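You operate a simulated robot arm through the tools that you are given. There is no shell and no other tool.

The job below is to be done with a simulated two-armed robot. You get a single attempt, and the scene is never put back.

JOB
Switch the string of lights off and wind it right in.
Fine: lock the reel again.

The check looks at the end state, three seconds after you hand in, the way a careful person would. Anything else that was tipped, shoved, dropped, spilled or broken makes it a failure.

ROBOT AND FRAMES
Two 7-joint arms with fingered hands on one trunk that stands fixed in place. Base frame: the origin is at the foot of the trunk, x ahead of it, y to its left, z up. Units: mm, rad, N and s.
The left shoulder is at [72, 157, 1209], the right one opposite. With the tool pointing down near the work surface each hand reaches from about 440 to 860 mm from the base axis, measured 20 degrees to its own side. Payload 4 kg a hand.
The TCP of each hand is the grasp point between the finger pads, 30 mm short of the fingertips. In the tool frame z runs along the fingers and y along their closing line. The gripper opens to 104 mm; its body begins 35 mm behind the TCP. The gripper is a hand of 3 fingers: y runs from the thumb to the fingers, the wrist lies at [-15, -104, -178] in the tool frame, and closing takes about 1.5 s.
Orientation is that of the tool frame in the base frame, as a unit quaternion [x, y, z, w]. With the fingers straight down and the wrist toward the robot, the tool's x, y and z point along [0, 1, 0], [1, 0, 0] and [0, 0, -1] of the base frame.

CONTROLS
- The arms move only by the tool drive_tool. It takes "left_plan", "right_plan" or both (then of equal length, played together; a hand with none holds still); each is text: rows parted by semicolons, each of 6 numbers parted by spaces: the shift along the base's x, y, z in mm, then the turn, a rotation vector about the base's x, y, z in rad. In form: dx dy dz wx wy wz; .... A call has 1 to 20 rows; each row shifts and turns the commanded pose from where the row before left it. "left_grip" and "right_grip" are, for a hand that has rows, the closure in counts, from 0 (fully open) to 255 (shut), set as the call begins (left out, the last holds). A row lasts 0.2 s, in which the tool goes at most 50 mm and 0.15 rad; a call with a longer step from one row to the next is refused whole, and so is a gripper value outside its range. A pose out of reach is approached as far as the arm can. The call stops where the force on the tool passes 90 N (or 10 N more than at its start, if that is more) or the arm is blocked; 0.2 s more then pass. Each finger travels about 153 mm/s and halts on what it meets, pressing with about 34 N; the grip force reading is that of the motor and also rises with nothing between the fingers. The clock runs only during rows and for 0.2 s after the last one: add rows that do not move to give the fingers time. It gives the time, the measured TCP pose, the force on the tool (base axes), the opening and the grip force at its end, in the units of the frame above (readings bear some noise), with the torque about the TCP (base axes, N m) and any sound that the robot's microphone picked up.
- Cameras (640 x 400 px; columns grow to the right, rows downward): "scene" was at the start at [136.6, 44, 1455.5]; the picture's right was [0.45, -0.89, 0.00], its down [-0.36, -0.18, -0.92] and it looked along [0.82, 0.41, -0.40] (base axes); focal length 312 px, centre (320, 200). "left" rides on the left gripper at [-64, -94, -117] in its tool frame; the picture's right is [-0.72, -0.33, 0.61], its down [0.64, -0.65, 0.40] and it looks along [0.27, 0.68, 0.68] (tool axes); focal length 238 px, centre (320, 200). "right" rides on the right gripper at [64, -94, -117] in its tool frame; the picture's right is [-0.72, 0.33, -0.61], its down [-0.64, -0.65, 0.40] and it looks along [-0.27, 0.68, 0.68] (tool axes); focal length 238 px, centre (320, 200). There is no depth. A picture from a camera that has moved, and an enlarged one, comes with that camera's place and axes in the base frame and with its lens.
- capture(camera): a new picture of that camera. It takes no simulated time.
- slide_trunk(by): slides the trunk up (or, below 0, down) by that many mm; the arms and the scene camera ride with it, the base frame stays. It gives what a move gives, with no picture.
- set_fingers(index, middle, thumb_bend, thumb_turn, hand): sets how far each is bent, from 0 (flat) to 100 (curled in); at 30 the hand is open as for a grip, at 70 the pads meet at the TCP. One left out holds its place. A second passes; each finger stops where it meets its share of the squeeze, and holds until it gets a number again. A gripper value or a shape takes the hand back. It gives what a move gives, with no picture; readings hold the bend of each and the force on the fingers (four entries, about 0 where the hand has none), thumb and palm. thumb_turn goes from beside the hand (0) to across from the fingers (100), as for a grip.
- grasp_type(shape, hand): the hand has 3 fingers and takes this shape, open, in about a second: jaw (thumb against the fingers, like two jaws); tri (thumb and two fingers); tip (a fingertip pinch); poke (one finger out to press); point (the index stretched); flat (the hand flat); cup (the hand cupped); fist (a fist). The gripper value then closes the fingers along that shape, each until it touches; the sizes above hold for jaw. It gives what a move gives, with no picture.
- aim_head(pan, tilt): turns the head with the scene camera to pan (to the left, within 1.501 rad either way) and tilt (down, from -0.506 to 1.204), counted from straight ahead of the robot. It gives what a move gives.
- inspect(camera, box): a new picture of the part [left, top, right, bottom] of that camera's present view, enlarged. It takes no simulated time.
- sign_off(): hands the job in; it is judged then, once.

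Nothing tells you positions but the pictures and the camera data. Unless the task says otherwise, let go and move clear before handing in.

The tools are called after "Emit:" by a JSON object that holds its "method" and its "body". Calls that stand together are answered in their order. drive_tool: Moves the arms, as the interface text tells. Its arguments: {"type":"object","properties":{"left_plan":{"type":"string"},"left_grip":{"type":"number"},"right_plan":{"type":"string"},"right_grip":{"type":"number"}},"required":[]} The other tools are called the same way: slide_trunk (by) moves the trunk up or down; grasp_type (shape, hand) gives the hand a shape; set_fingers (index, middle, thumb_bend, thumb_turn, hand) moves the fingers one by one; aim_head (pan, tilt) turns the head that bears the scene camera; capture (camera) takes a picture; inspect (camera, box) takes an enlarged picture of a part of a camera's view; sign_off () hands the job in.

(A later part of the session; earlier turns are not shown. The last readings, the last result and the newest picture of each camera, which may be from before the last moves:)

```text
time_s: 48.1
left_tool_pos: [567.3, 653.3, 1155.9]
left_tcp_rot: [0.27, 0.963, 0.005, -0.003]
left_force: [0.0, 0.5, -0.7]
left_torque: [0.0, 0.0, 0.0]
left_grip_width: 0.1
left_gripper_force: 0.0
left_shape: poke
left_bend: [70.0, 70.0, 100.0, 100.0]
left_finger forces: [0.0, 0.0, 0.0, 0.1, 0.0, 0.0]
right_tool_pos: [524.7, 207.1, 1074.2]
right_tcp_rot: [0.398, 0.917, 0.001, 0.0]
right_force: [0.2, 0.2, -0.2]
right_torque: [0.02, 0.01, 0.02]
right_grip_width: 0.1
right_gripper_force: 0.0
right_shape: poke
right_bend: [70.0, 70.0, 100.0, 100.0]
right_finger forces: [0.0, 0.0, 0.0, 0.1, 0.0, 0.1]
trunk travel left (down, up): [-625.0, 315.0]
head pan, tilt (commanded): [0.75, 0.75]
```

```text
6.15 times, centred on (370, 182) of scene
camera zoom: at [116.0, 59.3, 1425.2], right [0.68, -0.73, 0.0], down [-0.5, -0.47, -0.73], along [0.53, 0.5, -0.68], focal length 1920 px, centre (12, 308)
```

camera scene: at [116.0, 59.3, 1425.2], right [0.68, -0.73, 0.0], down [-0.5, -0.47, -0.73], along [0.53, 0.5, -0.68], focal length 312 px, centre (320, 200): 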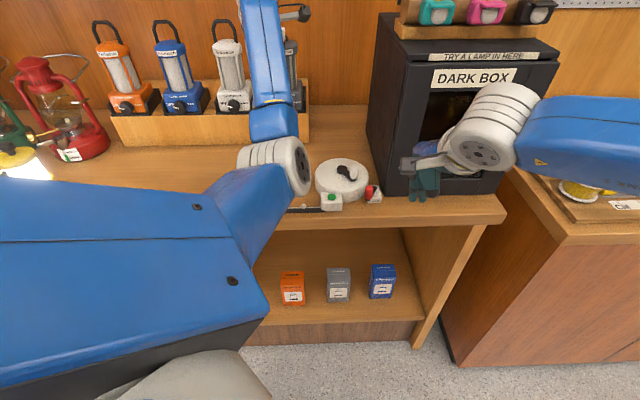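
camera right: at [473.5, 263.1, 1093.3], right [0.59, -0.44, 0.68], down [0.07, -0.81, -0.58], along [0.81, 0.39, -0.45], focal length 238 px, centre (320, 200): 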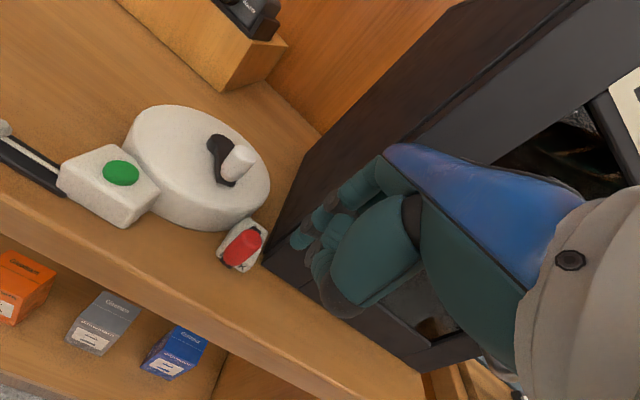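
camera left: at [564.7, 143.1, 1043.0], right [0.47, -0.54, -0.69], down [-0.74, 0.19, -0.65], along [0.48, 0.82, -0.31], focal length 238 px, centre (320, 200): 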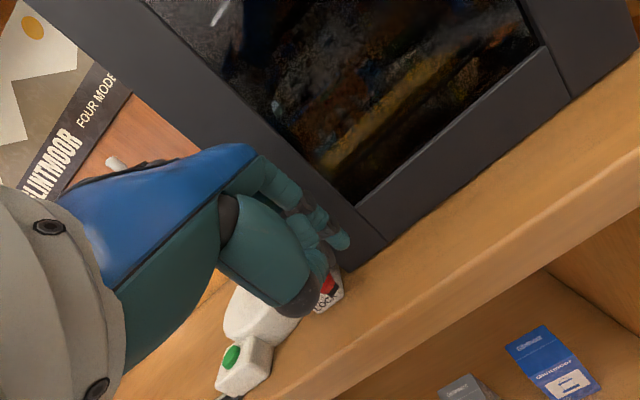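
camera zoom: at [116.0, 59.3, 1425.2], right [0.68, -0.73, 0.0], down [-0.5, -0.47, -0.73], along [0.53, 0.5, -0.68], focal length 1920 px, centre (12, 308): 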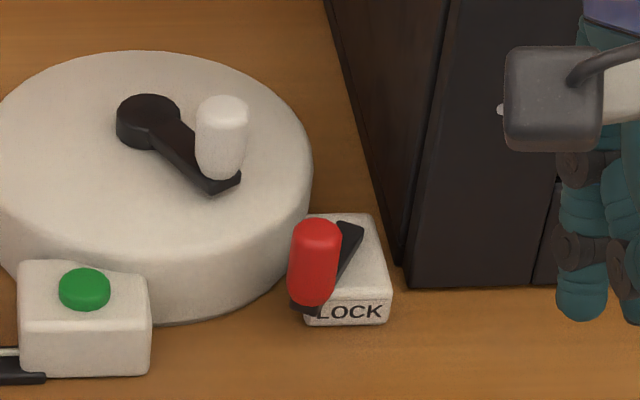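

The lever rests at the left stop. I'll move the right hand back out of the way, then open the left hand and bring it back to the crank.

Emit:
{"method": "drive_tool", "body": {"right_plan": "13 -31 30 0 0 -0.125; 13 -31 30 0 0 -0.125; 13 -31 30 0 0 -0.125; 13 -31 30 0 0 -0.125; 13 -31 30 0 0 -0.125; 13 -31 30 0 0 -0.125; 0 0 0 0 0 0"}}

Emit:
{"method": "grasp_type", "body": {"hand": "left", "shape": "jaw"}}

Emit:
{"method": "drive_tool", "body": {"left_plan": "0 -25 0 0 0 0; 0 -35 0 0 0 -0.1; 0 -35 -5 0 0 -0.1; 0 -35 -5 -0.0915 -0.0852 0; 0 -35 -10 -0.0915 -0.0852 0; 0 -35 -10 0.0682 -0.0732 0; 0 -35 -10 0.0682 -0.0732 0; 5 -35 -5 0.0682 -0.0732 0; 0 0 0 0 0 0"}}

Emit:
{"method": "capture", "body": {"camera": "scene"}}

Emit:
{"method": "capture", "body": {"camera": "left"}}

```text
time_s: 49.7
left_tool_pos: [568.4, 653.7, 1155.0]
left_tcp_rot: [0.27, 0.963, 0.004, -0.003]
left_force: [-0.1, -0.4, 0.7]
left_torque: [-0.03, 0.02, -0.02]
left_grip_width: 0.1
left_gripper_force: 0.0
left_shape: poke
left_bend: [70.0, 70.0, 100.0, 100.0]
left_finger forces: [0.0, 0.1, 0.0, 0.0, 0.1, 0.0]
right_tool_pos: [605.0, 22.0, 1253.9]
right_tcp_rot: [0.707, 0.707, 0.0, 0.001]
right_force: [0.7, 0.0, 0.9]
right_torque: [0.01, 0.01, -0.01]
right_grip_width: 0.1
right_gripper_force: 0.0
right_shape: poke
right_bend: [70.0, 70.0, 100.0, 100.0]
right_finger forces: [0.0, 0.0, 0.0, 0.0, 0.0, 0.1]
trunk travel left (down, up): [-625.0, 315.0]
head pan, tilt (commanded): [0.75, 0.75]
```

```text
time_s: 50.6
left_tool_pos: [568.7, 655.9, 1154.3]
left_tcp_rot: [0.269, 0.963, 0.004, -0.004]
left_force: [1.0, 0.9, 0.0]
left_torque: [0.0, -0.02, -0.03]
left_grip_width: 103.9
left_gripper_force: 0.0
left_shape: jaw
left_bend: [30.0, 30.0, 30.0, 98.0]
left_finger forces: [0.0, 0.0, 0.0, 0.0, 0.0, 0.0]
right_tool_pos: [603.9, 22.6, 1254.5]
right_tcp_rot: [0.706, 0.708, 0.0, 0.0]
right_force: [-0.2, -0.4, 0.0]
right_torque: [0.03, 0.02, 0.0]
right_grip_width: 0.0
right_gripper_force: 0.1
right_shape: poke
right_bend: [70.0, 70.0, 100.0, 100.0]
right_finger forces: [0.0, 0.0, 0.0, 0.0, 0.0, 0.0]
trunk travel left (down, up): [-625.0, 315.0]
head pan, tilt (commanded): [0.75, 0.75]
```

```text
time_s: 52.6
left_tool_pos: [574.6, 379.6, 1110.6]
left_tcp_rot: [0.374, 0.907, 0.085, 0.173]
left_force: [0.4, -1.7, 0.0]
left_torque: [0.01, 0.02, 0.0]
left_grip_width: 103.9
left_gripper_force: 0.1
left_shape: jaw
left_bend: [30.0, 30.0, 30.0, 98.0]
left_finger forces: [0.0, 0.0, 0.0, 0.0, 0.0, 0.0]
right_tool_pos: [604.9, 21.6, 1254.0]
right_tcp_rot: [0.707, 0.708, 0.001, 0.001]
right_force: [0.2, -0.3, 0.6]
right_torque: [0.01, -0.01, 0.0]
right_grip_width: 0.0
right_gripper_force: 0.1
right_shape: poke
right_bend: [70.0, 70.0, 100.0, 100.0]
right_finger forces: [0.1, 0.1, 0.0, 0.0, 0.0, 0.0]
trunk travel left (down, up): [-625.0, 315.0]
head pan, tilt (commanded): [0.75, 0.75]
```

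```text
taken
camera scene: at [115.9, 56.7, 1425.3], right [0.68, -0.73, 0.0], down [-0.5, -0.47, -0.73], along [0.53, 0.5, -0.68], focal length 312 px, centre (320, 200)
```

scene: 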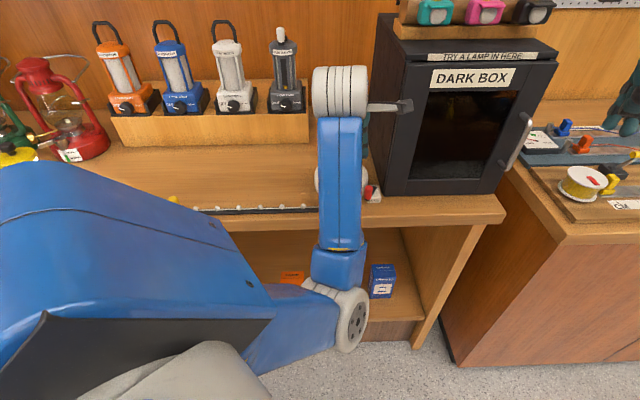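

```text
taken
camera left: at [509.6, 266.0, 1209.1], right [0.49, -0.72, -0.48], down [-0.69, 0.0, -0.72], along [0.52, 0.69, -0.5], focal length 238 px, centre (320, 200)
```

left: 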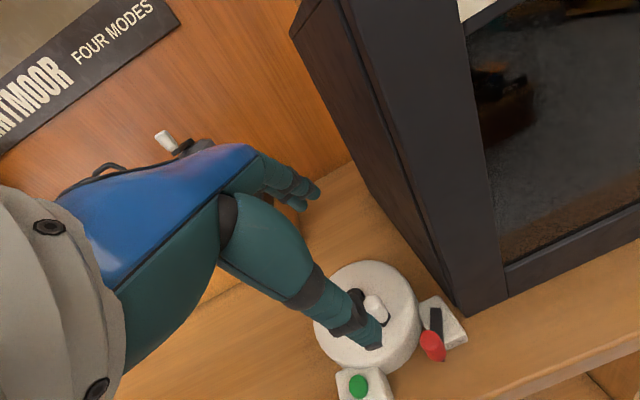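

The elbow now hangs low and central. The crank knob is just below the hand, so I'll partly close and lower around it as before.

Emit:
{"method": "drive_tool", "body": {"left_plan": "3 5 -30 0 0 0; 3 5 -30 0 0 0; 1.5 3 -25 0 0 0; 0 0 -15 0 0 0; 0 0 -10 0 0 0; 0 0 0 0 0 0", "left_grip": 110}}

Emit:
{"method": "inspect", "body": {"camera": "left", "box": [220, 130, 420, 330]}}

Emit:
{"method": "capture", "body": {"camera": "scene"}}

```text
time_s: 54.0
left_tool_pos: [579.3, 395.9, 998.1]
left_tcp_rot: [0.374, 0.908, 0.084, 0.172]
left_force: [-0.5, 0.7, 0.0]
left_torque: [0.01, -0.02, -0.03]
left_grip_width: 59.5
left_gripper_force: 0.1
left_shape: jaw
left_bend: [74.0, 42.0, 66.0, 100.0]
left_finger forces: [0.1, 0.0, 0.1, 0.0, 0.1, 0.0]
right_tool_pos: [603.9, 23.3, 1254.7]
right_tcp_rot: [0.707, 0.707, 0.0, 0.001]
right_force: [0.2, -0.6, -0.5]
right_torque: [-0.02, 0.02, 0.0]
right_grip_width: 0.0
right_gripper_force: 0.0
right_shape: poke
right_bend: [70.0, 70.0, 100.0, 100.0]
right_finger forces: [0.1, 0.1, 0.1, 0.1, 0.0, 0.0]
trunk travel left (down, up): [-625.0, 315.0]
head pan, tilt (commanded): [0.75, 0.75]
```

```text
2.00 times, centred on (320, 230) of left
camera zoom: at [516.7, 281.6, 1096.3], right [0.49, -0.72, -0.48], down [-0.7, 0.0, -0.72], along [0.52, 0.69, -0.5], focal length 477 px, centre (320, 140)
```

zoom: 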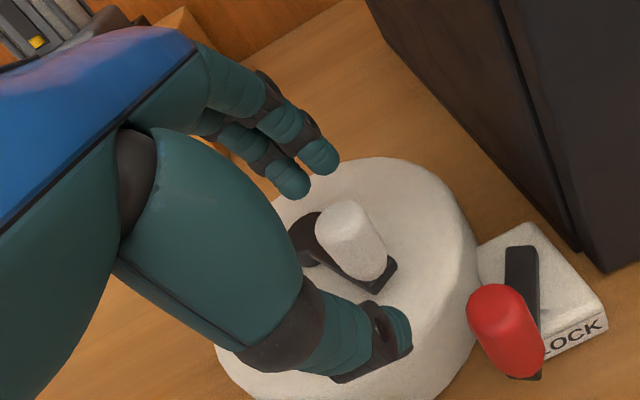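

```text
taken
camera scene: at [115.6, 57.1, 1425.3], right [0.68, -0.73, 0.0], down [-0.5, -0.47, -0.73], along [0.53, 0.5, -0.68], focal length 312 px, centre (320, 200)
```

scene: 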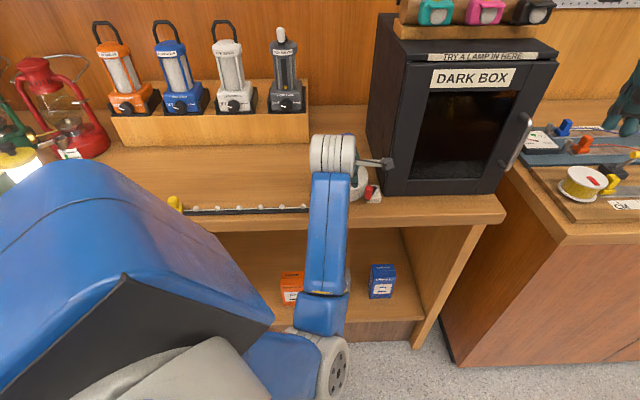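

The knob sits centred between thumb and fingers as before. I'll lower to grip height and close on it.

Emit:
{"method": "drive_tool", "body": {"left_plan": "1 -1 -5 0 0 0; 0 0 -5 0 0 0; 0 0 0 0 0 0"}}

Emit:
{"method": "drive_tool", "body": {"left_plan": "0 0 0 0 0 0; 0 0 0 0 0 0; 0 0 0 0 0 0; 0 0 0 0 0 0; 0 0 0 0 0 0; 0 0 0 0 0 0; 0 0 0 0 0 0", "left_grip": 225}}

Emit:
{"method": "inspect", "body": {"camera": "left", "box": [220, 130, 420, 330]}}

```text
time_s: 54.8
left_tool_pos: [581.7, 394.4, 990.7]
left_tcp_rot: [0.374, 0.907, 0.084, 0.173]
left_force: [0.2, -0.1, -1.2]
left_torque: [0.04, 0.0, -0.01]
left_grip_width: 59.7
left_gripper_force: 0.1
left_shape: jaw
left_bend: [74.0, 42.0, 66.0, 100.0]
left_finger forces: [0.0, 0.0, 0.0, 0.0, 0.0, 0.1]
right_tool_pos: [605.2, 21.3, 1254.5]
right_tcp_rot: [0.707, 0.708, 0.0, 0.0]
right_force: [-0.1, -0.1, -0.8]
right_torque: [0.0, 0.01, 0.02]
right_grip_width: 0.0
right_gripper_force: 0.1
right_shape: poke
right_bend: [70.0, 70.0, 100.0, 100.0]
right_finger forces: [0.0, 0.0, 0.0, 0.0, 0.1, 0.1]
trunk travel left (down, up): [-625.0, 315.0]
head pan, tilt (commanded): [0.75, 0.75]
```

```text
time_s: 56.4
left_tool_pos: [582.1, 393.9, 989.8]
left_tcp_rot: [0.374, 0.908, 0.084, 0.172]
left_force: [-0.6, -1.6, -4.7]
left_torque: [-0.1, 0.16, -0.02]
left_grip_width: 11.8
left_gripper_force: 34.1
left_shape: jaw
left_bend: [73.0, 68.0, 75.0, 100.0]
left_finger forces: [19.3, 9.3, 0.0, 0.0, 30.9, 0.0]
right_tool_pos: [604.8, 22.7, 1254.0]
right_tcp_rot: [0.706, 0.708, 0.0, 0.001]
right_force: [-0.5, 0.0, 0.1]
right_torque: [0.0, 0.0, 0.0]
right_grip_width: 0.2
right_gripper_force: 0.0
right_shape: poke
right_bend: [70.0, 70.0, 100.0, 100.0]
right_finger forces: [0.1, 0.0, 0.1, 0.1, 0.0, 0.0]
trunk travel left (down, up): [-625.0, 315.0]
head pan, tilt (commanded): [0.75, 0.75]
```

```text
2.00 times, centred on (320, 230) of left
camera zoom: at [518.4, 280.6, 1087.0], right [0.49, -0.72, -0.48], down [-0.7, 0.0, -0.72], along [0.52, 0.69, -0.5], focal length 477 px, centre (320, 140)
```

zoom: 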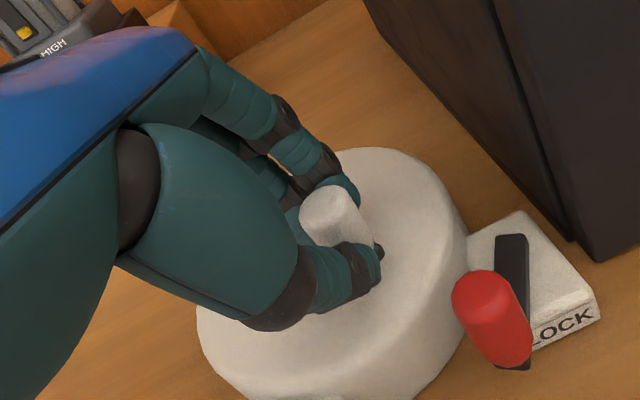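

The knob is held again. The string leaves the drum's front going left, so winding in should be counter-clockwise seen from above. I'll turn about 20° that way and check the force and the string.

Emit:
{"method": "drive_tool", "body": {"left_plan": "4.1 -1.0 0 0 0 0; 4.17 -0.64 0 0 0 0; 4.22 -0.27 0 0 0 0; 4.22 0.1 0 0 0 0; 0 0 0 0 0 0"}}

Emit:
{"method": "inspect", "body": {"camera": "left", "box": [220, 130, 420, 330]}}

Emit:
{"method": "capture", "body": {"camera": "scene"}}

```text
time_s: 57.6
left_tool_pos: [597.2, 393.7, 988.5]
left_tcp_rot: [0.373, 0.908, 0.085, 0.171]
left_force: [-0.9, -0.9, -5.6]
left_torque: [-0.12, 0.14, -0.02]
left_grip_width: 11.8
left_gripper_force: 34.0
left_shape: jaw
left_bend: [73.0, 68.0, 75.0, 100.0]
left_finger forces: [19.7, 9.5, 0.0, 0.1, 30.4, 0.0]
right_tool_pos: [606.1, 23.0, 1254.0]
right_tcp_rot: [0.707, 0.707, 0.0, 0.0]
right_force: [-0.3, 0.0, 0.0]
right_torque: [0.01, -0.01, -0.02]
right_grip_width: 0.0
right_gripper_force: 0.2
right_shape: poke
right_bend: [70.0, 70.0, 100.0, 100.0]
right_finger forces: [0.1, 0.1, 0.0, 0.0, 0.0, 0.0]
trunk travel left (down, up): [-625.0, 315.0]
head pan, tilt (commanded): [0.75, 0.75]
```

```text
2.00 times, centred on (320, 230) of left
camera zoom: at [535.2, 280.0, 1087.2], right [0.49, -0.72, -0.48], down [-0.7, 0.0, -0.72], along [0.52, 0.69, -0.5], focal length 477 px, centre (320, 140)
```

zoom: 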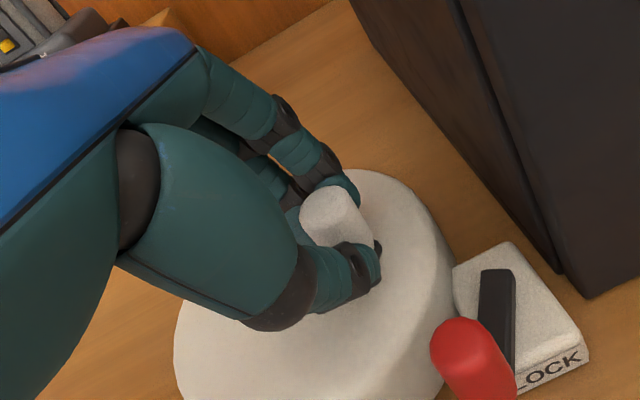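

```text
taken
camera scene: at [117.0, 57.8, 1425.1], right [0.68, -0.73, 0.0], down [-0.5, -0.47, -0.73], along [0.53, 0.5, -0.68], focal length 312 px, centre (320, 200)
```

scene: 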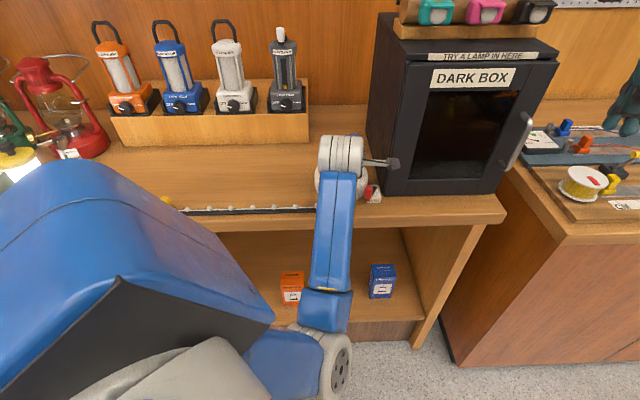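

The crank turns freely. The string seems to have shifted, so I'll zoom in on its yellow end and bulbs to see which way.

Emit:
{"method": "inspect", "body": {"camera": "scene", "box": [140, 170, 340, 240]}}

```text
3.20 times, centred on (240, 205) of scene
camera zoom: at [117.0, 57.8, 1425.1], right [0.68, -0.73, 0.0], down [-0.5, -0.47, -0.73], along [0.53, 0.5, -0.68], focal length 998 px, centre (576, 184)
```

zoom: 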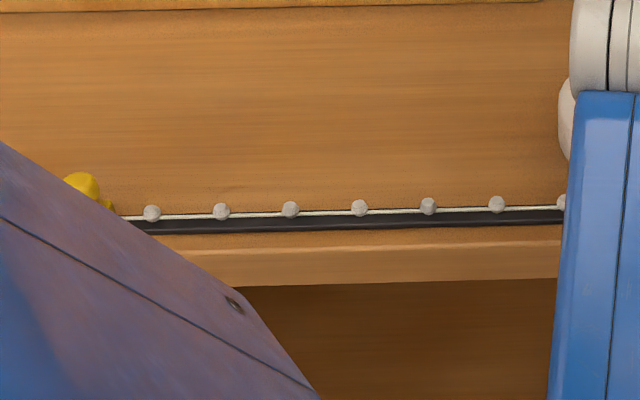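

The yellow end moved left, away from the reel, by about 20 mm. So counter-clockwise pays the string out and winding in is clockwise. I'll reverse and turn clockwise in steps.

Emit:
{"method": "drive_tool", "body": {"left_plan": "-8.44 0.17 0 0 0 0; -8.27 1.64 0 0 0 0; -7.87 3.05 0 0 0 0; -7.22 4.37 0 0 0 0; -6.34 5.56 0 0 0 0; 0 0 0 0 0 0"}}

Emit:
{"method": "capture", "body": {"camera": "left"}}

Emit:
{"method": "capture", "body": {"camera": "scene"}}

```text
time_s: 59.0
left_tool_pos: [559.9, 407.5, 990.5]
left_tcp_rot: [0.373, 0.908, 0.085, 0.172]
left_force: [-6.2, -5.1, -9.0]
left_torque: [-0.23, 0.31, -0.05]
left_grip_width: 11.9
left_gripper_force: 33.9
left_shape: jaw
left_bend: [73.0, 69.0, 74.0, 100.0]
left_finger forces: [19.1, 9.6, 0.0, 0.1, 36.5, 0.0]
right_tool_pos: [603.1, 22.0, 1255.4]
right_tcp_rot: [0.706, 0.708, 0.001, 0.001]
right_force: [-0.4, 0.6, 0.6]
right_torque: [0.01, 0.01, -0.01]
right_grip_width: 0.0
right_gripper_force: 0.1
right_shape: poke
right_bend: [70.0, 70.0, 100.0, 100.0]
right_finger forces: [0.1, 0.0, 0.0, 0.0, 0.0, 0.0]
trunk travel left (down, up): [-625.0, 315.0]
head pan, tilt (commanded): [0.75, 0.75]
```

```text
taken
camera left: at [495.7, 294.3, 1087.4], right [0.49, -0.72, -0.48], down [-0.7, 0.0, -0.72], along [0.52, 0.69, -0.5], focal length 238 px, centre (320, 200)
```

left: 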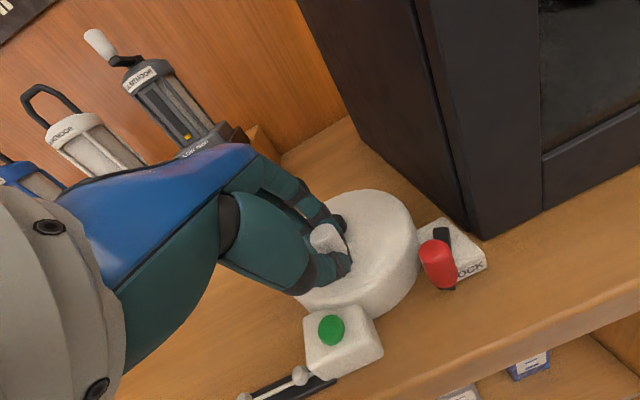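

```text
taken
camera scene: at [115.3, 56.5, 1425.3], right [0.68, -0.73, 0.0], down [-0.5, -0.47, -0.73], along [0.53, 0.5, -0.68], focal length 312 px, centre (320, 200)
```

scene: 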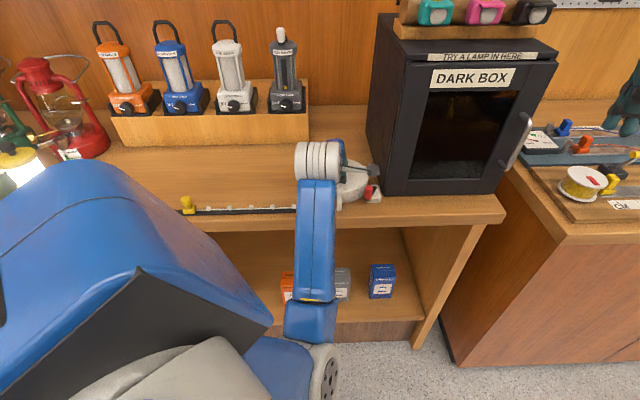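

Clockwise winds the string in; the yellow end has moved toward the reel. There's a small outward force, so I'll widen the circle slightly and continue.

Emit:
{"method": "drive_tool", "body": {"left_plan": "-7.0 5.7 0 0 0 0; -4.4 7.9 0 0 0 0; -2.9 8.6 0 0 0 0; -1.4 9.0 0 0 0 0; 0.2 9.1 0 0 0 0; 0 0 0 0 0 0"}}

Emit:
{"method": "capture", "body": {"camera": "left"}}

Emit:
{"method": "capture", "body": {"camera": "scene"}}

```text
time_s: 60.4
left_tool_pos: [545.1, 448.6, 989.6]
left_tcp_rot: [0.374, 0.907, 0.084, 0.172]
left_force: [8.4, -1.3, -4.7]
left_torque: [-0.06, 0.0, -0.02]
left_grip_width: 11.0
left_gripper_force: 33.9
left_shape: jaw
left_bend: [72.0, 71.0, 75.0, 100.0]
left_finger forces: [24.3, 8.4, 0.1, 0.0, 27.6, 0.1]
right_tool_pos: [605.9, 22.8, 1253.8]
right_tcp_rot: [0.706, 0.708, 0.0, 0.0]
right_force: [-0.7, 0.1, 0.5]
right_torque: [0.03, 0.01, -0.03]
right_grip_width: 0.0
right_gripper_force: 0.0
right_shape: poke
right_bend: [70.0, 70.0, 100.0, 100.0]
right_finger forces: [0.1, 0.0, 0.1, 0.0, 0.1, 0.1]
trunk travel left (down, up): [-625.0, 315.0]
head pan, tilt (commanded): [0.75, 0.75]
```

```text
taken
camera left: at [482.6, 335.0, 1086.7], right [0.49, -0.72, -0.48], down [-0.7, 0.0, -0.72], along [0.52, 0.69, -0.5], focal length 238 px, centre (320, 200)
```

left: 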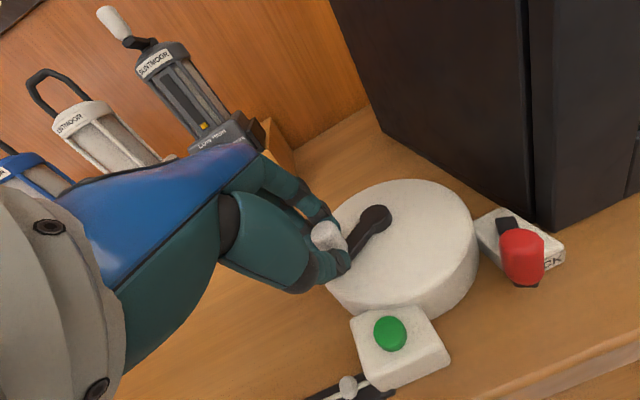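

```text
taken
camera scene: at [119.0, 57.7, 1425.0], right [0.68, -0.73, 0.0], down [-0.5, -0.47, -0.73], along [0.53, 0.5, -0.69], focal length 312 px, centre (320, 200)
```

scene: 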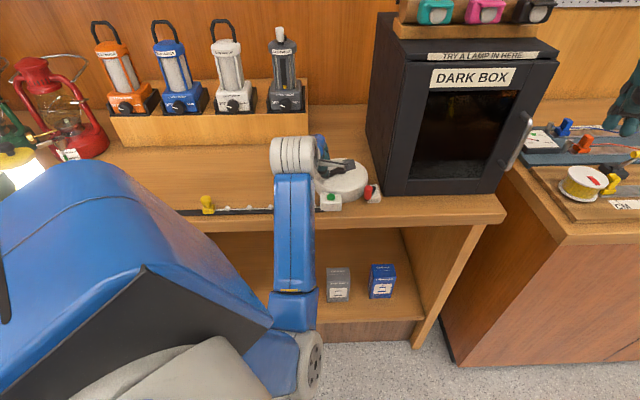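

The hub and forces now pin down the circle: it's about 50 mm in radius, centred near (595.6, 441.3) for the tool point. I'll continue clockwise with that corrected circle.

Emit:
{"method": "drive_tool", "body": {"left_plan": "2.17 8.56 0 0 0 0; 3.08 8.17 0 0 0 0; 4.46 7.5 0 0 0 0; 5.7 6.63 0 0 0 0; 6.76 5.53 0 0 0 0; 0 0 0 0 0 0"}}

Emit:
{"method": "capture", "body": {"camera": "left"}}

Emit:
{"method": "capture", "body": {"camera": "scene"}}

```text
time_s: 61.8
left_tool_pos: [568.5, 481.2, 989.0]
left_tcp_rot: [0.375, 0.907, 0.085, 0.171]
left_force: [7.5, -15.2, -11.7]
left_torque: [-0.3, 0.02, -0.19]
left_grip_width: 10.2
left_gripper_force: 34.0
left_shape: jaw
left_bend: [72.0, 72.0, 75.0, 100.0]
left_finger forces: [22.8, 1.9, 0.0, 0.0, 29.2, 0.1]
right_tool_pos: [607.7, 18.8, 1253.0]
right_tcp_rot: [0.706, 0.708, 0.001, -0.002]
right_force: [1.1, -0.5, -0.5]
right_torque: [0.0, 0.0, 0.01]
right_grip_width: 0.1
right_gripper_force: 0.1
right_shape: poke
right_bend: [70.0, 70.0, 100.0, 100.0]
right_finger forces: [0.1, 0.1, 0.1, 0.0, 0.0, 0.1]
trunk travel left (down, up): [-625.0, 315.0]
head pan, tilt (commanded): [0.75, 0.75]
```

```text
taken
camera left: at [505.7, 367.0, 1087.1], right [0.49, -0.73, -0.48], down [-0.7, 0.0, -0.72], along [0.52, 0.69, -0.5], focal length 238 px, centre (320, 200)
```

left: 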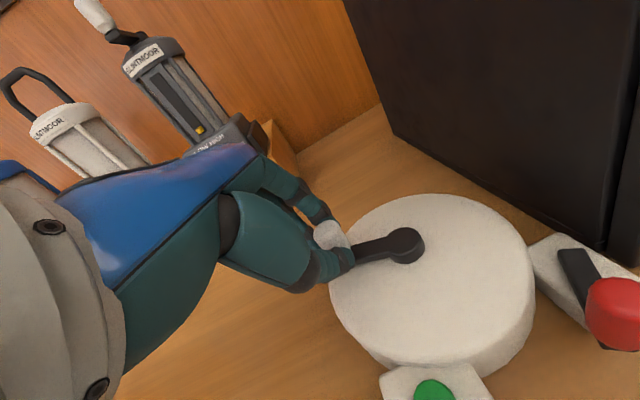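

```text
taken
camera scene: at [120.3, 53.4, 1424.9], right [0.68, -0.73, -0.01], down [-0.5, -0.46, -0.73], along [0.53, 0.5, -0.68], focal length 312 px, centre (320, 200)
```

scene: 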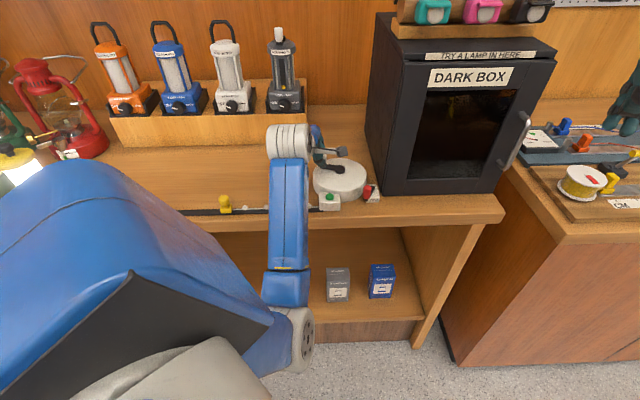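

The string is winding in well (yellow end now at about 226 px). Some inward force has built up, so I'm tightening the circle to 49 mm and going on.

Emit:
{"method": "drive_tool", "body": {"left_plan": "8.15 3.1 0 0 0 0; 8.16 2.6 0 0 0 0; 8.48 1.15 0 0 0 0; 8.55 -0.35 0 0 0 0; 0 0 0 0 0 0"}}

Emit:
{"method": "capture", "body": {"camera": "left"}}

Emit:
{"method": "capture", "body": {"camera": "scene"}}

```text
time_s: 63.0
left_tool_pos: [600.6, 485.5, 990.1]
left_tcp_rot: [0.375, 0.907, 0.083, 0.169]
left_force: [-7.0, -22.4, -14.2]
left_torque: [-0.52, 0.4, -0.26]
left_grip_width: 10.2
left_gripper_force: 33.6
left_shape: jaw
left_bend: [72.0, 72.0, 74.0, 100.0]
left_finger forces: [18.9, 3.3, 0.0, 0.0, 40.3, 0.1]
right_tool_pos: [605.9, 18.4, 1252.5]
right_tcp_rot: [0.706, 0.708, 0.001, -0.001]
right_force: [0.1, 0.0, 1.0]
right_torque: [0.02, 0.01, 0.0]
right_grip_width: 0.2
right_gripper_force: 0.0
right_shape: poke
right_bend: [70.0, 70.0, 100.0, 100.0]
right_finger forces: [0.0, 0.1, 0.0, 0.1, 0.0, 0.1]
trunk travel left (down, up): [-625.0, 315.0]
head pan, tilt (commanded): [0.75, 0.75]
```

```text
taken
camera left: at [537.3, 372.4, 1088.5], right [0.49, -0.72, -0.48], down [-0.7, 0.0, -0.71], along [0.52, 0.69, -0.51], focal length 238 px, centre (320, 200)
```

left: 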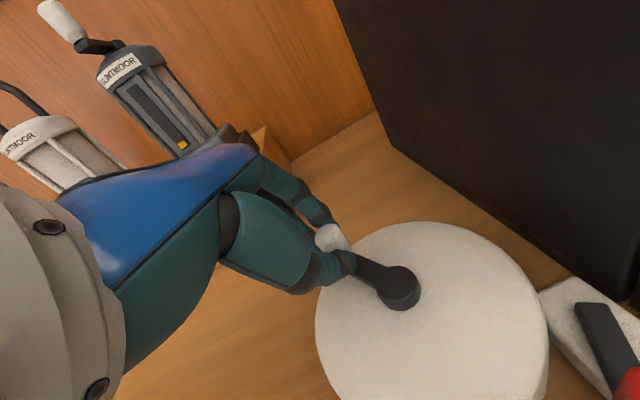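

```text
taken
camera scene: at [117.1, 50.9, 1425.3], right [0.68, -0.73, -0.01], down [-0.5, -0.46, -0.73], along [0.53, 0.5, -0.68], focal length 312 px, centre (320, 200)
```

scene: 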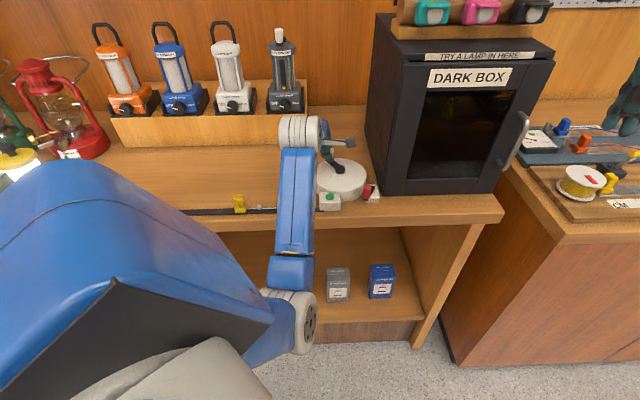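

Inward force is growing (about 23 N) and the string moved a bit less than the hand did. I'll zoom in on the grip before going further.

Emit:
{"method": "inspect", "body": {"camera": "left", "box": [260, 170, 460, 330]}}

Emit:
{"method": "inspect", "body": {"camera": "scene", "box": [260, 100, 390, 220]}}

```text
2.50 times, centred on (360, 250) of left
camera zoom: at [537.3, 372.4, 1088.5], right [0.49, -0.72, -0.48], down [-0.7, 0.0, -0.71], along [0.52, 0.69, -0.51], focal length 596 px, centre (220, 75)
```

zoom: 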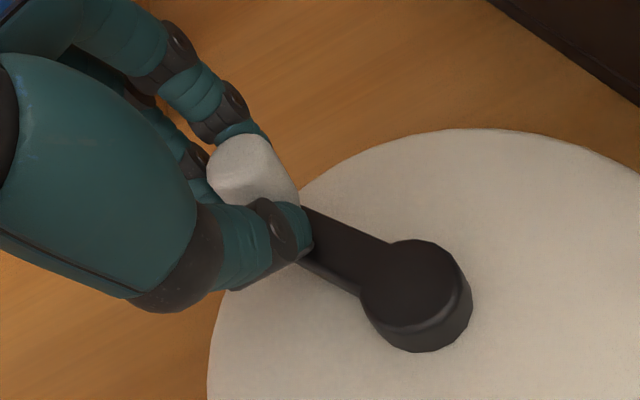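

```text
3.33 times, centred on (325, 160) of scene
camera zoom: at [117.1, 50.9, 1425.3], right [0.68, -0.73, -0.01], down [-0.5, -0.46, -0.73], along [0.53, 0.5, -0.68], focal length 1040 px, centre (303, 333)
```

zoom: 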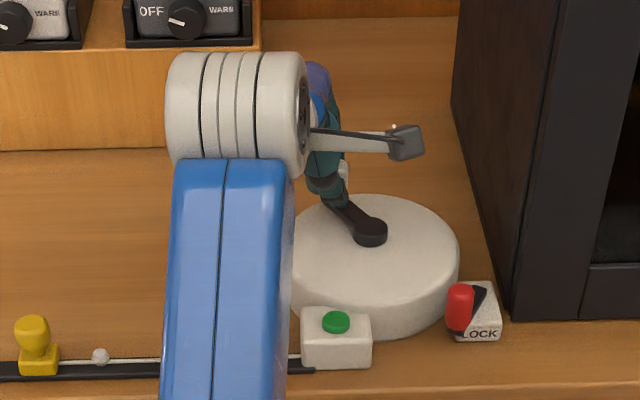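

The knob is still held but being pulled inward relative to my circle. I'll shift the hand 4 mm toward the hub and see how the force responds.

Emit:
{"method": "drive_tool", "body": {"left_plan": "-0.3 -2 0 0 0 0; -0.3 -2 0 0 0 0; 0 0 0 0 0 0"}}

```text
time_s: 63.8
left_tool_pos: [600.1, 485.7, 990.5]
left_tcp_rot: [0.373, 0.908, 0.085, 0.171]
left_force: [-2.9, -13.7, -11.6]
left_torque: [-0.3, 0.34, -0.17]
left_grip_width: 10.2
left_gripper_force: 34.0
left_shape: jaw
left_bend: [72.0, 72.0, 74.0, 100.0]
left_finger forces: [21.8, 6.6, 0.1, 0.1, 35.7, 0.2]
right_tool_pos: [605.2, 20.6, 1253.4]
right_tcp_rot: [0.706, 0.708, 0.001, -0.001]
right_force: [-0.5, -0.2, 0.1]
right_torque: [0.01, 0.02, -0.03]
right_grip_width: 0.0
right_gripper_force: 0.0
right_shape: poke
right_bend: [70.0, 70.0, 100.0, 100.0]
right_finger forces: [0.0, 0.0, 0.1, 0.1, 0.0, 0.0]
trunk travel left (down, up): [-625.0, 315.0]
head pan, tilt (commanded): [0.75, 0.75]
```

The response (about 2.2 N/mm) plus all the readings so far put the true circle at roughly 44.7 mm about (591.7, 435.9) for the tool point. I'll continue clockwise on that.

Emit:
{"method": "drive_tool", "body": {"left_plan": "2.94 -6.06 0 0 0 0; 7.34 -2.63 0 0 0 0; 6.77 -3.86 0 0 0 0; 5.99 -4.98 0 0 0 0; 5.04 -5.94 0 0 0 0; 0 0 0 0 0 0"}}

Emit:
{"method": "capture", "body": {"camera": "left"}}

Emit:
{"method": "capture", "body": {"camera": "scene"}}

```text
time_s: 65.2
left_tool_pos: [627.3, 465.0, 989.5]
left_tcp_rot: [0.373, 0.908, 0.085, 0.172]
left_force: [-4.0, -1.7, -5.4]
left_torque: [-0.09, 0.29, -0.05]
left_grip_width: 10.2
left_gripper_force: 34.0
left_shape: jaw
left_bend: [72.0, 73.0, 74.0, 100.0]
left_finger forces: [23.3, 12.2, 0.0, 0.0, 30.2, 0.0]
right_tool_pos: [604.5, 24.9, 1254.6]
right_tcp_rot: [0.707, 0.708, 0.001, 0.001]
right_force: [0.2, -0.9, 0.1]
right_torque: [-0.04, -0.03, 0.04]
right_grip_width: 0.0
right_gripper_force: 0.0
right_shape: poke
right_bend: [70.0, 70.0, 100.0, 100.0]
right_finger forces: [0.0, 0.0, 0.1, 0.0, 0.0, 0.0]
trunk travel left (down, up): [-625.0, 315.0]
head pan, tilt (commanded): [0.75, 0.75]
```

```text
taken
camera left: at [563.9, 351.1, 1087.3], right [0.49, -0.72, -0.48], down [-0.7, 0.0, -0.72], along [0.52, 0.69, -0.5], focal length 238 px, centre (320, 200)
```

left: 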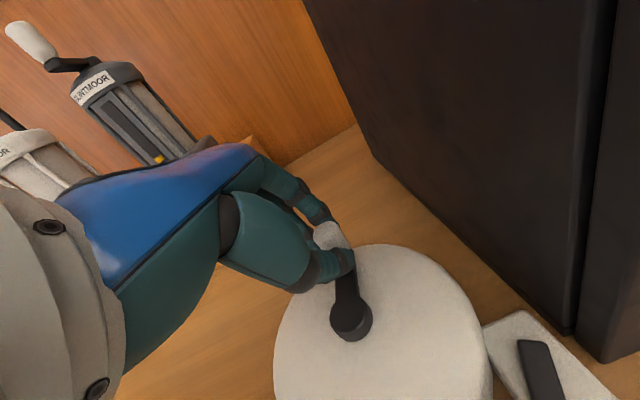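

```text
taken
camera scene: at [116.0, 58.0, 1425.2], right [0.68, -0.73, 0.0], down [-0.5, -0.47, -0.73], along [0.53, 0.5, -0.68], focal length 312 px, centre (320, 200)
```

scene: 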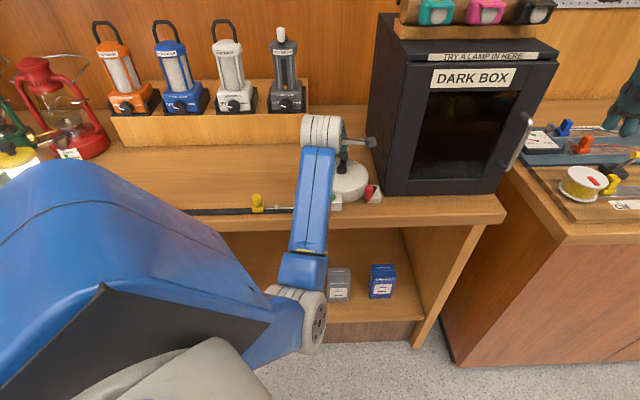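

Forces are down to a few newtons and the yellow end has advanced. I'll continue on the same circle.

Emit:
{"method": "drive_tool", "body": {"left_plan": "3.93 -6.73 0 0 0 0; 2.71 -7.3 0 0 0 0; 1.39 -7.67 0 0 0 0; 0.04 -7.79 0 0 0 0; -1.31 -7.68 0 0 0 0; 0 0 0 0 0 0"}}

Emit:
{"method": "capture", "body": {"camera": "left"}}

Emit:
{"method": "capture", "body": {"camera": "scene"}}

```text
time_s: 66.6
left_tool_pos: [632.8, 427.0, 989.0]
left_tcp_rot: [0.373, 0.908, 0.084, 0.172]
left_force: [-4.7, 1.0, -9.2]
left_torque: [0.0, 0.32, 0.0]
left_grip_width: 10.2
left_gripper_force: 34.8
left_shape: jaw
left_bend: [72.0, 73.0, 74.0, 100.0]
left_finger forces: [23.7, 14.6, 0.0, 0.1, 27.8, 0.1]
right_tool_pos: [604.6, 24.3, 1253.5]
right_tcp_rot: [0.706, 0.708, -0.001, 0.001]
right_force: [-0.2, 0.0, 0.0]
right_torque: [0.05, -0.01, 0.02]
right_grip_width: 0.0
right_gripper_force: 0.1
right_shape: poke
right_bend: [70.0, 70.0, 100.0, 100.0]
right_finger forces: [0.0, 0.0, 0.0, 0.1, 0.0, 0.0]
trunk travel left (down, up): [-625.0, 315.0]
head pan, tilt (commanded): [0.75, 0.75]
```

```text
taken
camera left: at [569.6, 314.3, 1087.4], right [0.49, -0.72, -0.48], down [-0.7, 0.0, -0.72], along [0.52, 0.69, -0.5], focal length 238 px, centre (320, 200)
```

left: 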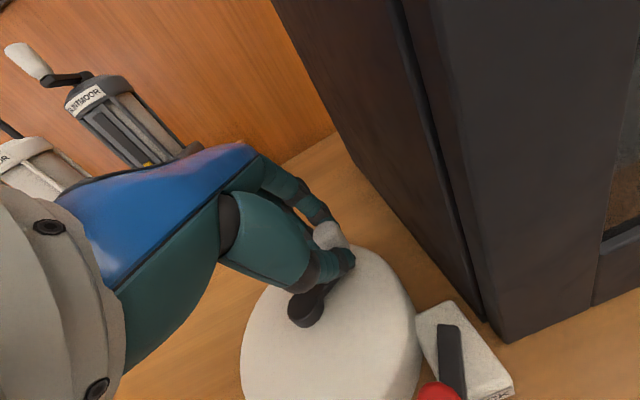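

```text
taken
camera scene: at [116.4, 59.6, 1425.1], right [0.68, -0.73, 0.0], down [-0.5, -0.47, -0.73], along [0.53, 0.5, -0.68], focal length 312 px, centre (320, 200)
```

scene: 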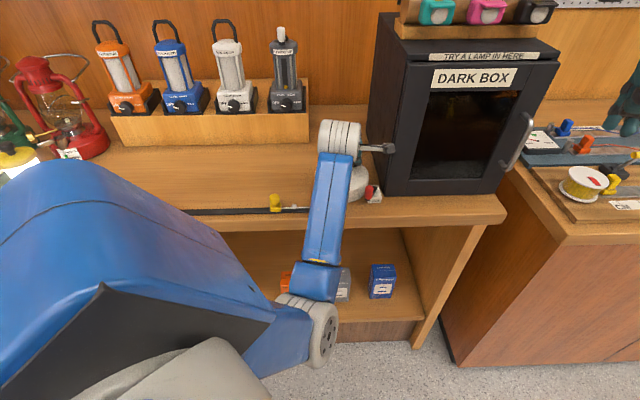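

Smooth, with only a few newtons. I'll keep turning, watching the yellow end approach the reel.

Emit:
{"method": "drive_tool", "body": {"left_plan": "-2.63 -7.34 0 0 0 0; -3.86 -6.77 0 0 0 0; -4.98 -5.99 0 0 0 0; -5.94 -5.04 0 0 0 0; -6.73 -3.93 0 0 0 0; 0 0 0 0 0 0"}}

Emit:
{"method": "capture", "body": {"camera": "left"}}

Emit:
{"method": "capture", "body": {"camera": "scene"}}

```text
time_s: 68.0
left_tool_pos: [609.6, 398.3, 988.5]
left_tcp_rot: [0.373, 0.908, 0.083, 0.173]
left_force: [-1.7, 3.5, -5.8]
left_torque: [0.06, 0.22, 0.05]
left_grip_width: 10.2
left_gripper_force: 33.9
left_shape: jaw
left_bend: [72.0, 73.0, 75.0, 100.0]
left_finger forces: [24.5, 14.5, 0.1, 0.0, 26.2, 0.1]
right_tool_pos: [604.1, 25.7, 1253.2]
right_tcp_rot: [0.707, 0.708, 0.0, 0.0]
right_force: [0.4, 0.0, -0.1]
right_torque: [0.03, -0.01, 0.01]
right_grip_width: 0.1
right_gripper_force: 0.0
right_shape: poke
right_bend: [70.0, 70.0, 100.0, 100.0]
right_finger forces: [0.0, 0.0, 0.0, 0.0, 0.0, 0.0]
trunk travel left (down, up): [-625.0, 315.0]
head pan, tilt (commanded): [0.75, 0.75]
```

```text
taken
camera left: at [546.0, 285.4, 1087.1], right [0.49, -0.73, -0.48], down [-0.7, 0.0, -0.72], along [0.52, 0.69, -0.5], focal length 238 px, centre (320, 200)
```

left: 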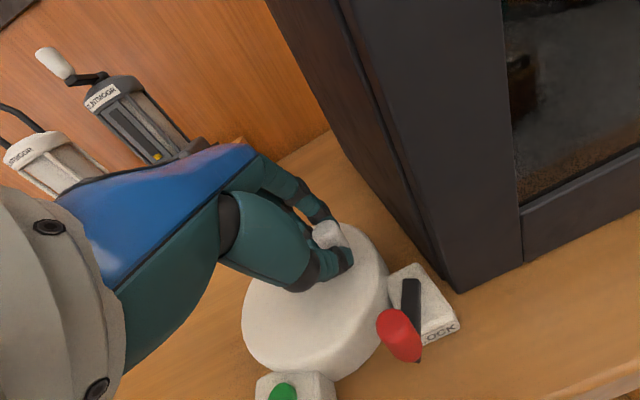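

```text
taken
camera scene: at [116.4, 60.1, 1425.1], right [0.68, -0.73, 0.0], down [-0.5, -0.47, -0.73], along [0.53, 0.5, -0.69], focal length 312 px, centre (320, 200)
```

scene: 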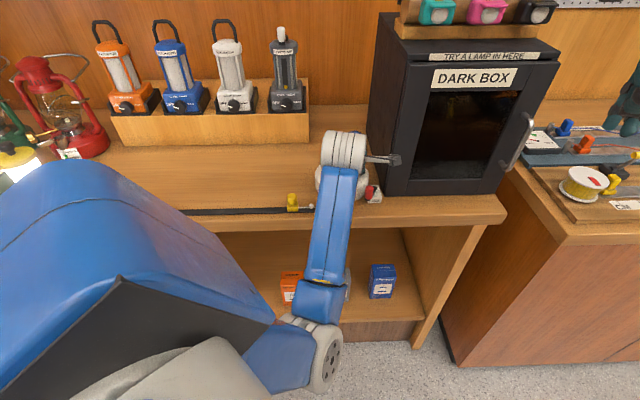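

The yellow end is now about 60 mm from the reel's entry block. I'll continue another 40° and check.

Emit:
{"method": "drive_tool", "body": {"left_plan": "-7.3 -2.71 0 0 0 0; -7.67 -1.39 0 0 0 0; -7.79 -0.04 0 0 0 0; -7.68 1.31 0 0 0 0; 0 0 0 0 0 0"}}

Emit:
{"method": "capture", "body": {"camera": "left"}}

Emit:
{"method": "inspect", "body": {"camera": "scene", "box": [250, 120, 400, 230]}}

```text
time_s: 69.2
left_tool_pos: [580.7, 394.9, 989.3]
left_tcp_rot: [0.374, 0.907, 0.083, 0.173]
left_force: [-1.3, -1.9, -5.8]
left_torque: [-0.08, 0.15, -0.02]
left_grip_width: 9.7
left_gripper_force: 34.8
left_shape: jaw
left_bend: [72.0, 72.0, 75.0, 100.0]
left_finger forces: [23.7, 10.1, 0.0, 0.1, 27.8, 0.0]
right_tool_pos: [604.9, 23.6, 1254.5]
right_tcp_rot: [0.707, 0.708, 0.0, 0.0]
right_force: [-0.5, 0.2, 0.4]
right_torque: [0.01, 0.01, 0.01]
right_grip_width: 0.0
right_gripper_force: 0.1
right_shape: poke
right_bend: [70.0, 70.0, 100.0, 100.0]
right_finger forces: [0.0, 0.1, 0.0, 0.0, 0.0, 0.1]
trunk travel left (down, up): [-625.0, 315.0]
head pan, tilt (commanded): [0.75, 0.75]
```

```text
taken
camera left: at [516.8, 281.0, 1087.0], right [0.49, -0.73, -0.48], down [-0.7, 0.0, -0.72], along [0.52, 0.69, -0.5], focal length 238 px, centre (320, 200)
```

left: 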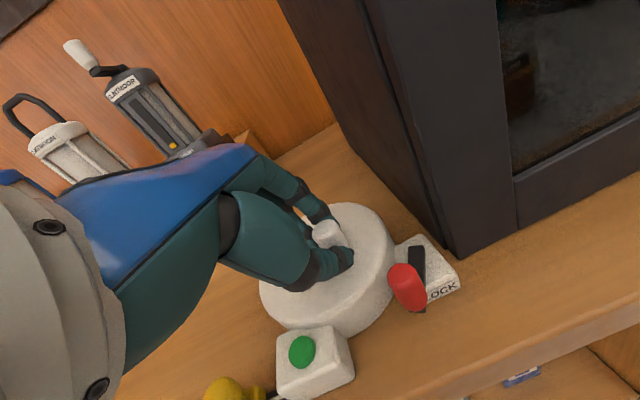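

```text
3.64 times, centred on (325, 175) of scene
camera zoom: at [116.9, 57.6, 1425.1], right [0.68, -0.73, 0.0], down [-0.5, -0.47, -0.73], along [0.53, 0.5, -0.68], focal length 1134 px, centre (302, 291)
```

zoom: 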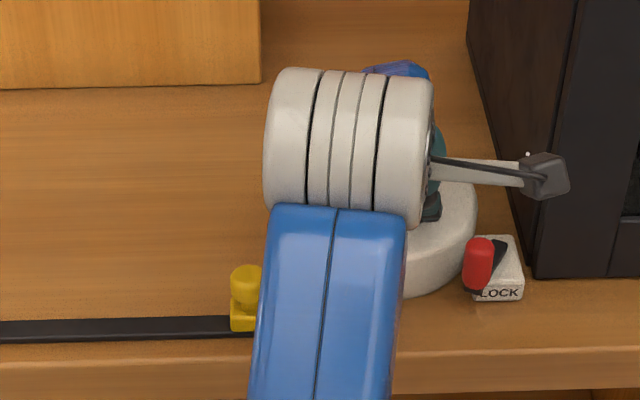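

The yellow end is close to the entry block. I'll zoom in there, then take smaller steps until it stops.

Emit:
{"method": "inspect", "body": {"camera": "left", "box": [180, 300, 380, 400]}}

Emit:
{"method": "drive_tool", "body": {"left_plan": "-3.75 1.15 0 0 0 0; -3.59 1.48 0 0 0 0; 0 0 0 0 0 0"}}

Emit:
{"method": "inspect", "body": {"camera": "left", "box": [180, 300, 380, 400]}}

```text
3.20 times, centred on (280, 350) of left
camera zoom: at [516.8, 281.0, 1087.0], right [0.49, -0.73, -0.48], down [-0.7, 0.0, -0.72], along [0.52, 0.69, -0.5], focal length 763 px, centre (448, -280)
```

zoom: 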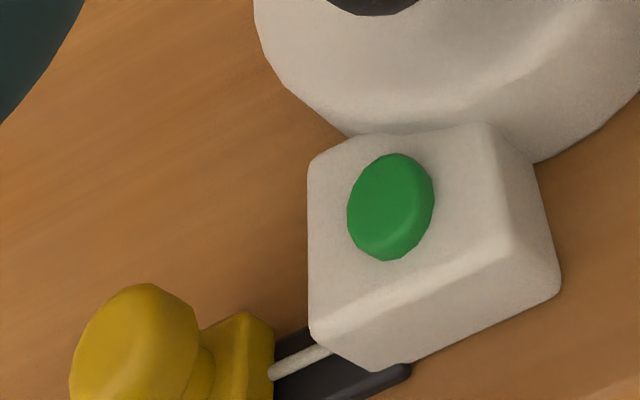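

```text
time_s: 70.0
left_tool_pos: [571.7, 397.1, 989.6]
left_tcp_rot: [0.374, 0.908, 0.083, 0.171]
left_force: [-2.0, -3.4, -6.8]
left_torque: [-0.11, 0.19, -0.05]
left_grip_width: 9.7
left_gripper_force: 34.4
left_shape: jaw
left_bend: [72.0, 72.0, 75.0, 100.0]
left_finger forces: [22.9, 9.6, 0.2, 0.1, 29.1, 0.0]
right_tool_pos: [605.1, 21.2, 1254.3]
right_tcp_rot: [0.706, 0.708, 0.001, 0.0]
right_force: [0.1, 0.4, -0.2]
right_torque: [0.01, -0.01, 0.02]
right_grip_width: 0.2
right_gripper_force: 0.0
right_shape: poke
right_bend: [70.0, 70.0, 100.0, 100.0]
right_finger forces: [0.0, 0.0, 0.0, 0.0, 0.0, 0.1]
trunk travel left (down, up): [-625.0, 315.0]
head pan, tilt (commanded): [0.75, 0.75]
```

```text
3.20 times, centred on (280, 350) of left
camera zoom: at [508.9, 283.3, 1086.9], right [0.49, -0.72, -0.48], down [-0.7, 0.0, -0.72], along [0.52, 0.69, -0.5], focal length 763 px, centre (448, -280)
```

zoom: 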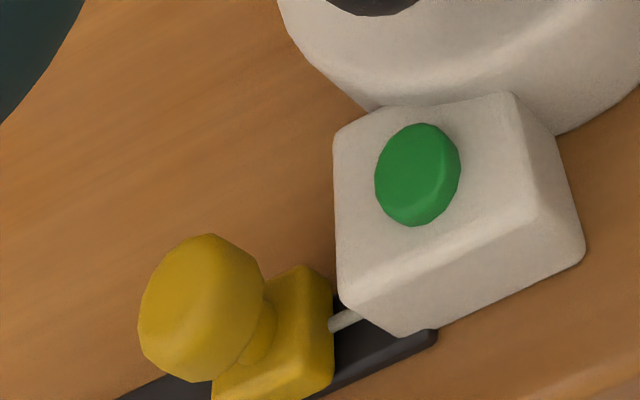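

About 8 mm of string is left. I'll take small steps and look for the stop.

Emit:
{"method": "drive_tool", "body": {"left_plan": "-1.77 0.85 0 0 0 0; -1.74 0.92 0 0 0 0; -1.7 1.0 0 0 0 0; 0 0 0 0 0 0"}}

Emit:
{"method": "inspect", "body": {"camera": "left", "box": [180, 300, 380, 400]}}

```text
time_s: 71.0
left_tool_pos: [567.2, 400.3, 989.8]
left_tcp_rot: [0.373, 0.908, 0.084, 0.171]
left_force: [-2.8, -6.9, -10.0]
left_torque: [-0.15, 0.28, -0.09]
left_grip_width: 9.5
left_gripper_force: 34.0
left_shape: jaw
left_bend: [72.0, 72.0, 75.0, 100.0]
left_finger forces: [22.2, 9.3, 0.0, 0.0, 30.2, 0.0]
right_tool_pos: [604.8, 21.9, 1254.2]
right_tcp_rot: [0.706, 0.708, 0.0, 0.0]
right_force: [0.6, 0.2, 1.1]
right_torque: [0.02, 0.01, 0.0]
right_grip_width: 0.0
right_gripper_force: 0.0
right_shape: poke
right_bend: [70.0, 70.0, 100.0, 100.0]
right_finger forces: [0.0, 0.0, 0.0, 0.1, 0.0, 0.1]
trunk travel left (down, up): [-625.0, 315.0]
head pan, tilt (commanded): [0.75, 0.75]
```

```text
3.20 times, centred on (280, 350) of left
camera zoom: at [503.8, 285.9, 1087.1], right [0.49, -0.72, -0.48], down [-0.7, 0.0, -0.72], along [0.52, 0.69, -0.5], focal length 763 px, centre (448, -280)
```

zoom: 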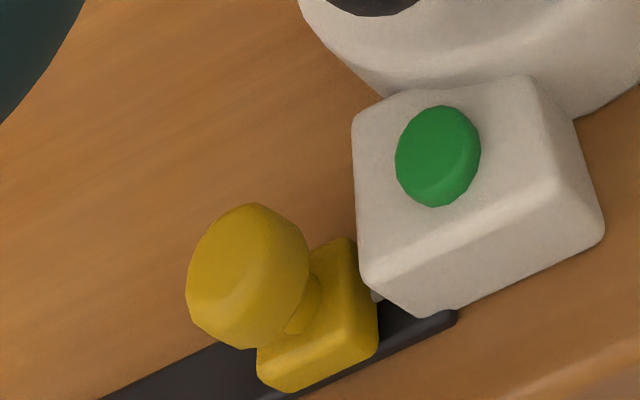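

Only a sliver of string shows now. I'll continue a little more until it seats.

Emit:
{"method": "drive_tool", "body": {"left_plan": "-1.67 1.05 0 0 0 0; -1.62 1.12 0 0 0 0; 0 0 0 0 0 0"}}

Emit:
{"method": "inspect", "body": {"camera": "left", "box": [180, 300, 380, 400]}}

```text
time_s: 71.8
left_tool_pos: [563.7, 401.2, 989.3]
left_tcp_rot: [0.373, 0.908, 0.085, 0.172]
left_force: [-4.8, -6.9, -12.4]
left_torque: [-0.14, 0.3, -0.06]
left_grip_width: 9.8
left_gripper_force: 33.8
left_shape: jaw
left_bend: [72.0, 72.0, 75.0, 100.0]
left_finger forces: [22.0, 9.9, 0.0, 0.0, 30.5, 0.0]
right_tool_pos: [604.0, 22.0, 1254.5]
right_tcp_rot: [0.706, 0.708, 0.0, 0.0]
right_force: [0.2, 0.4, -0.1]
right_torque: [0.01, 0.0, -0.02]
right_grip_width: 0.2
right_gripper_force: 0.1
right_shape: poke
right_bend: [70.0, 70.0, 100.0, 100.0]
right_finger forces: [0.1, 0.0, 0.0, 0.0, 0.0, 0.0]
trunk travel left (down, up): [-625.0, 315.0]
head pan, tilt (commanded): [0.75, 0.75]
```

```text
3.20 times, centred on (280, 350) of left
camera zoom: at [500.1, 288.2, 1087.1], right [0.49, -0.72, -0.48], down [-0.7, 0.0, -0.72], along [0.52, 0.69, -0.5], focal length 763 px, centre (448, -280)
```

zoom: 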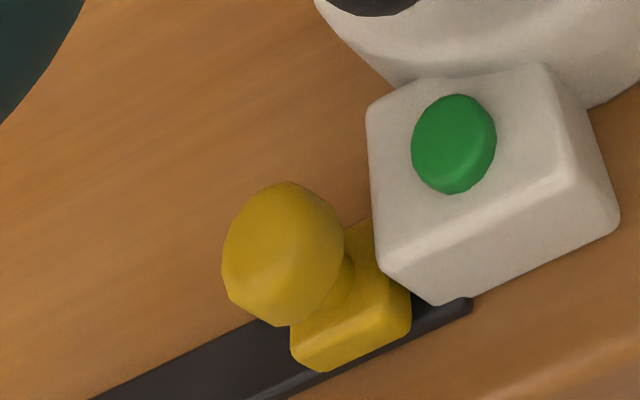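

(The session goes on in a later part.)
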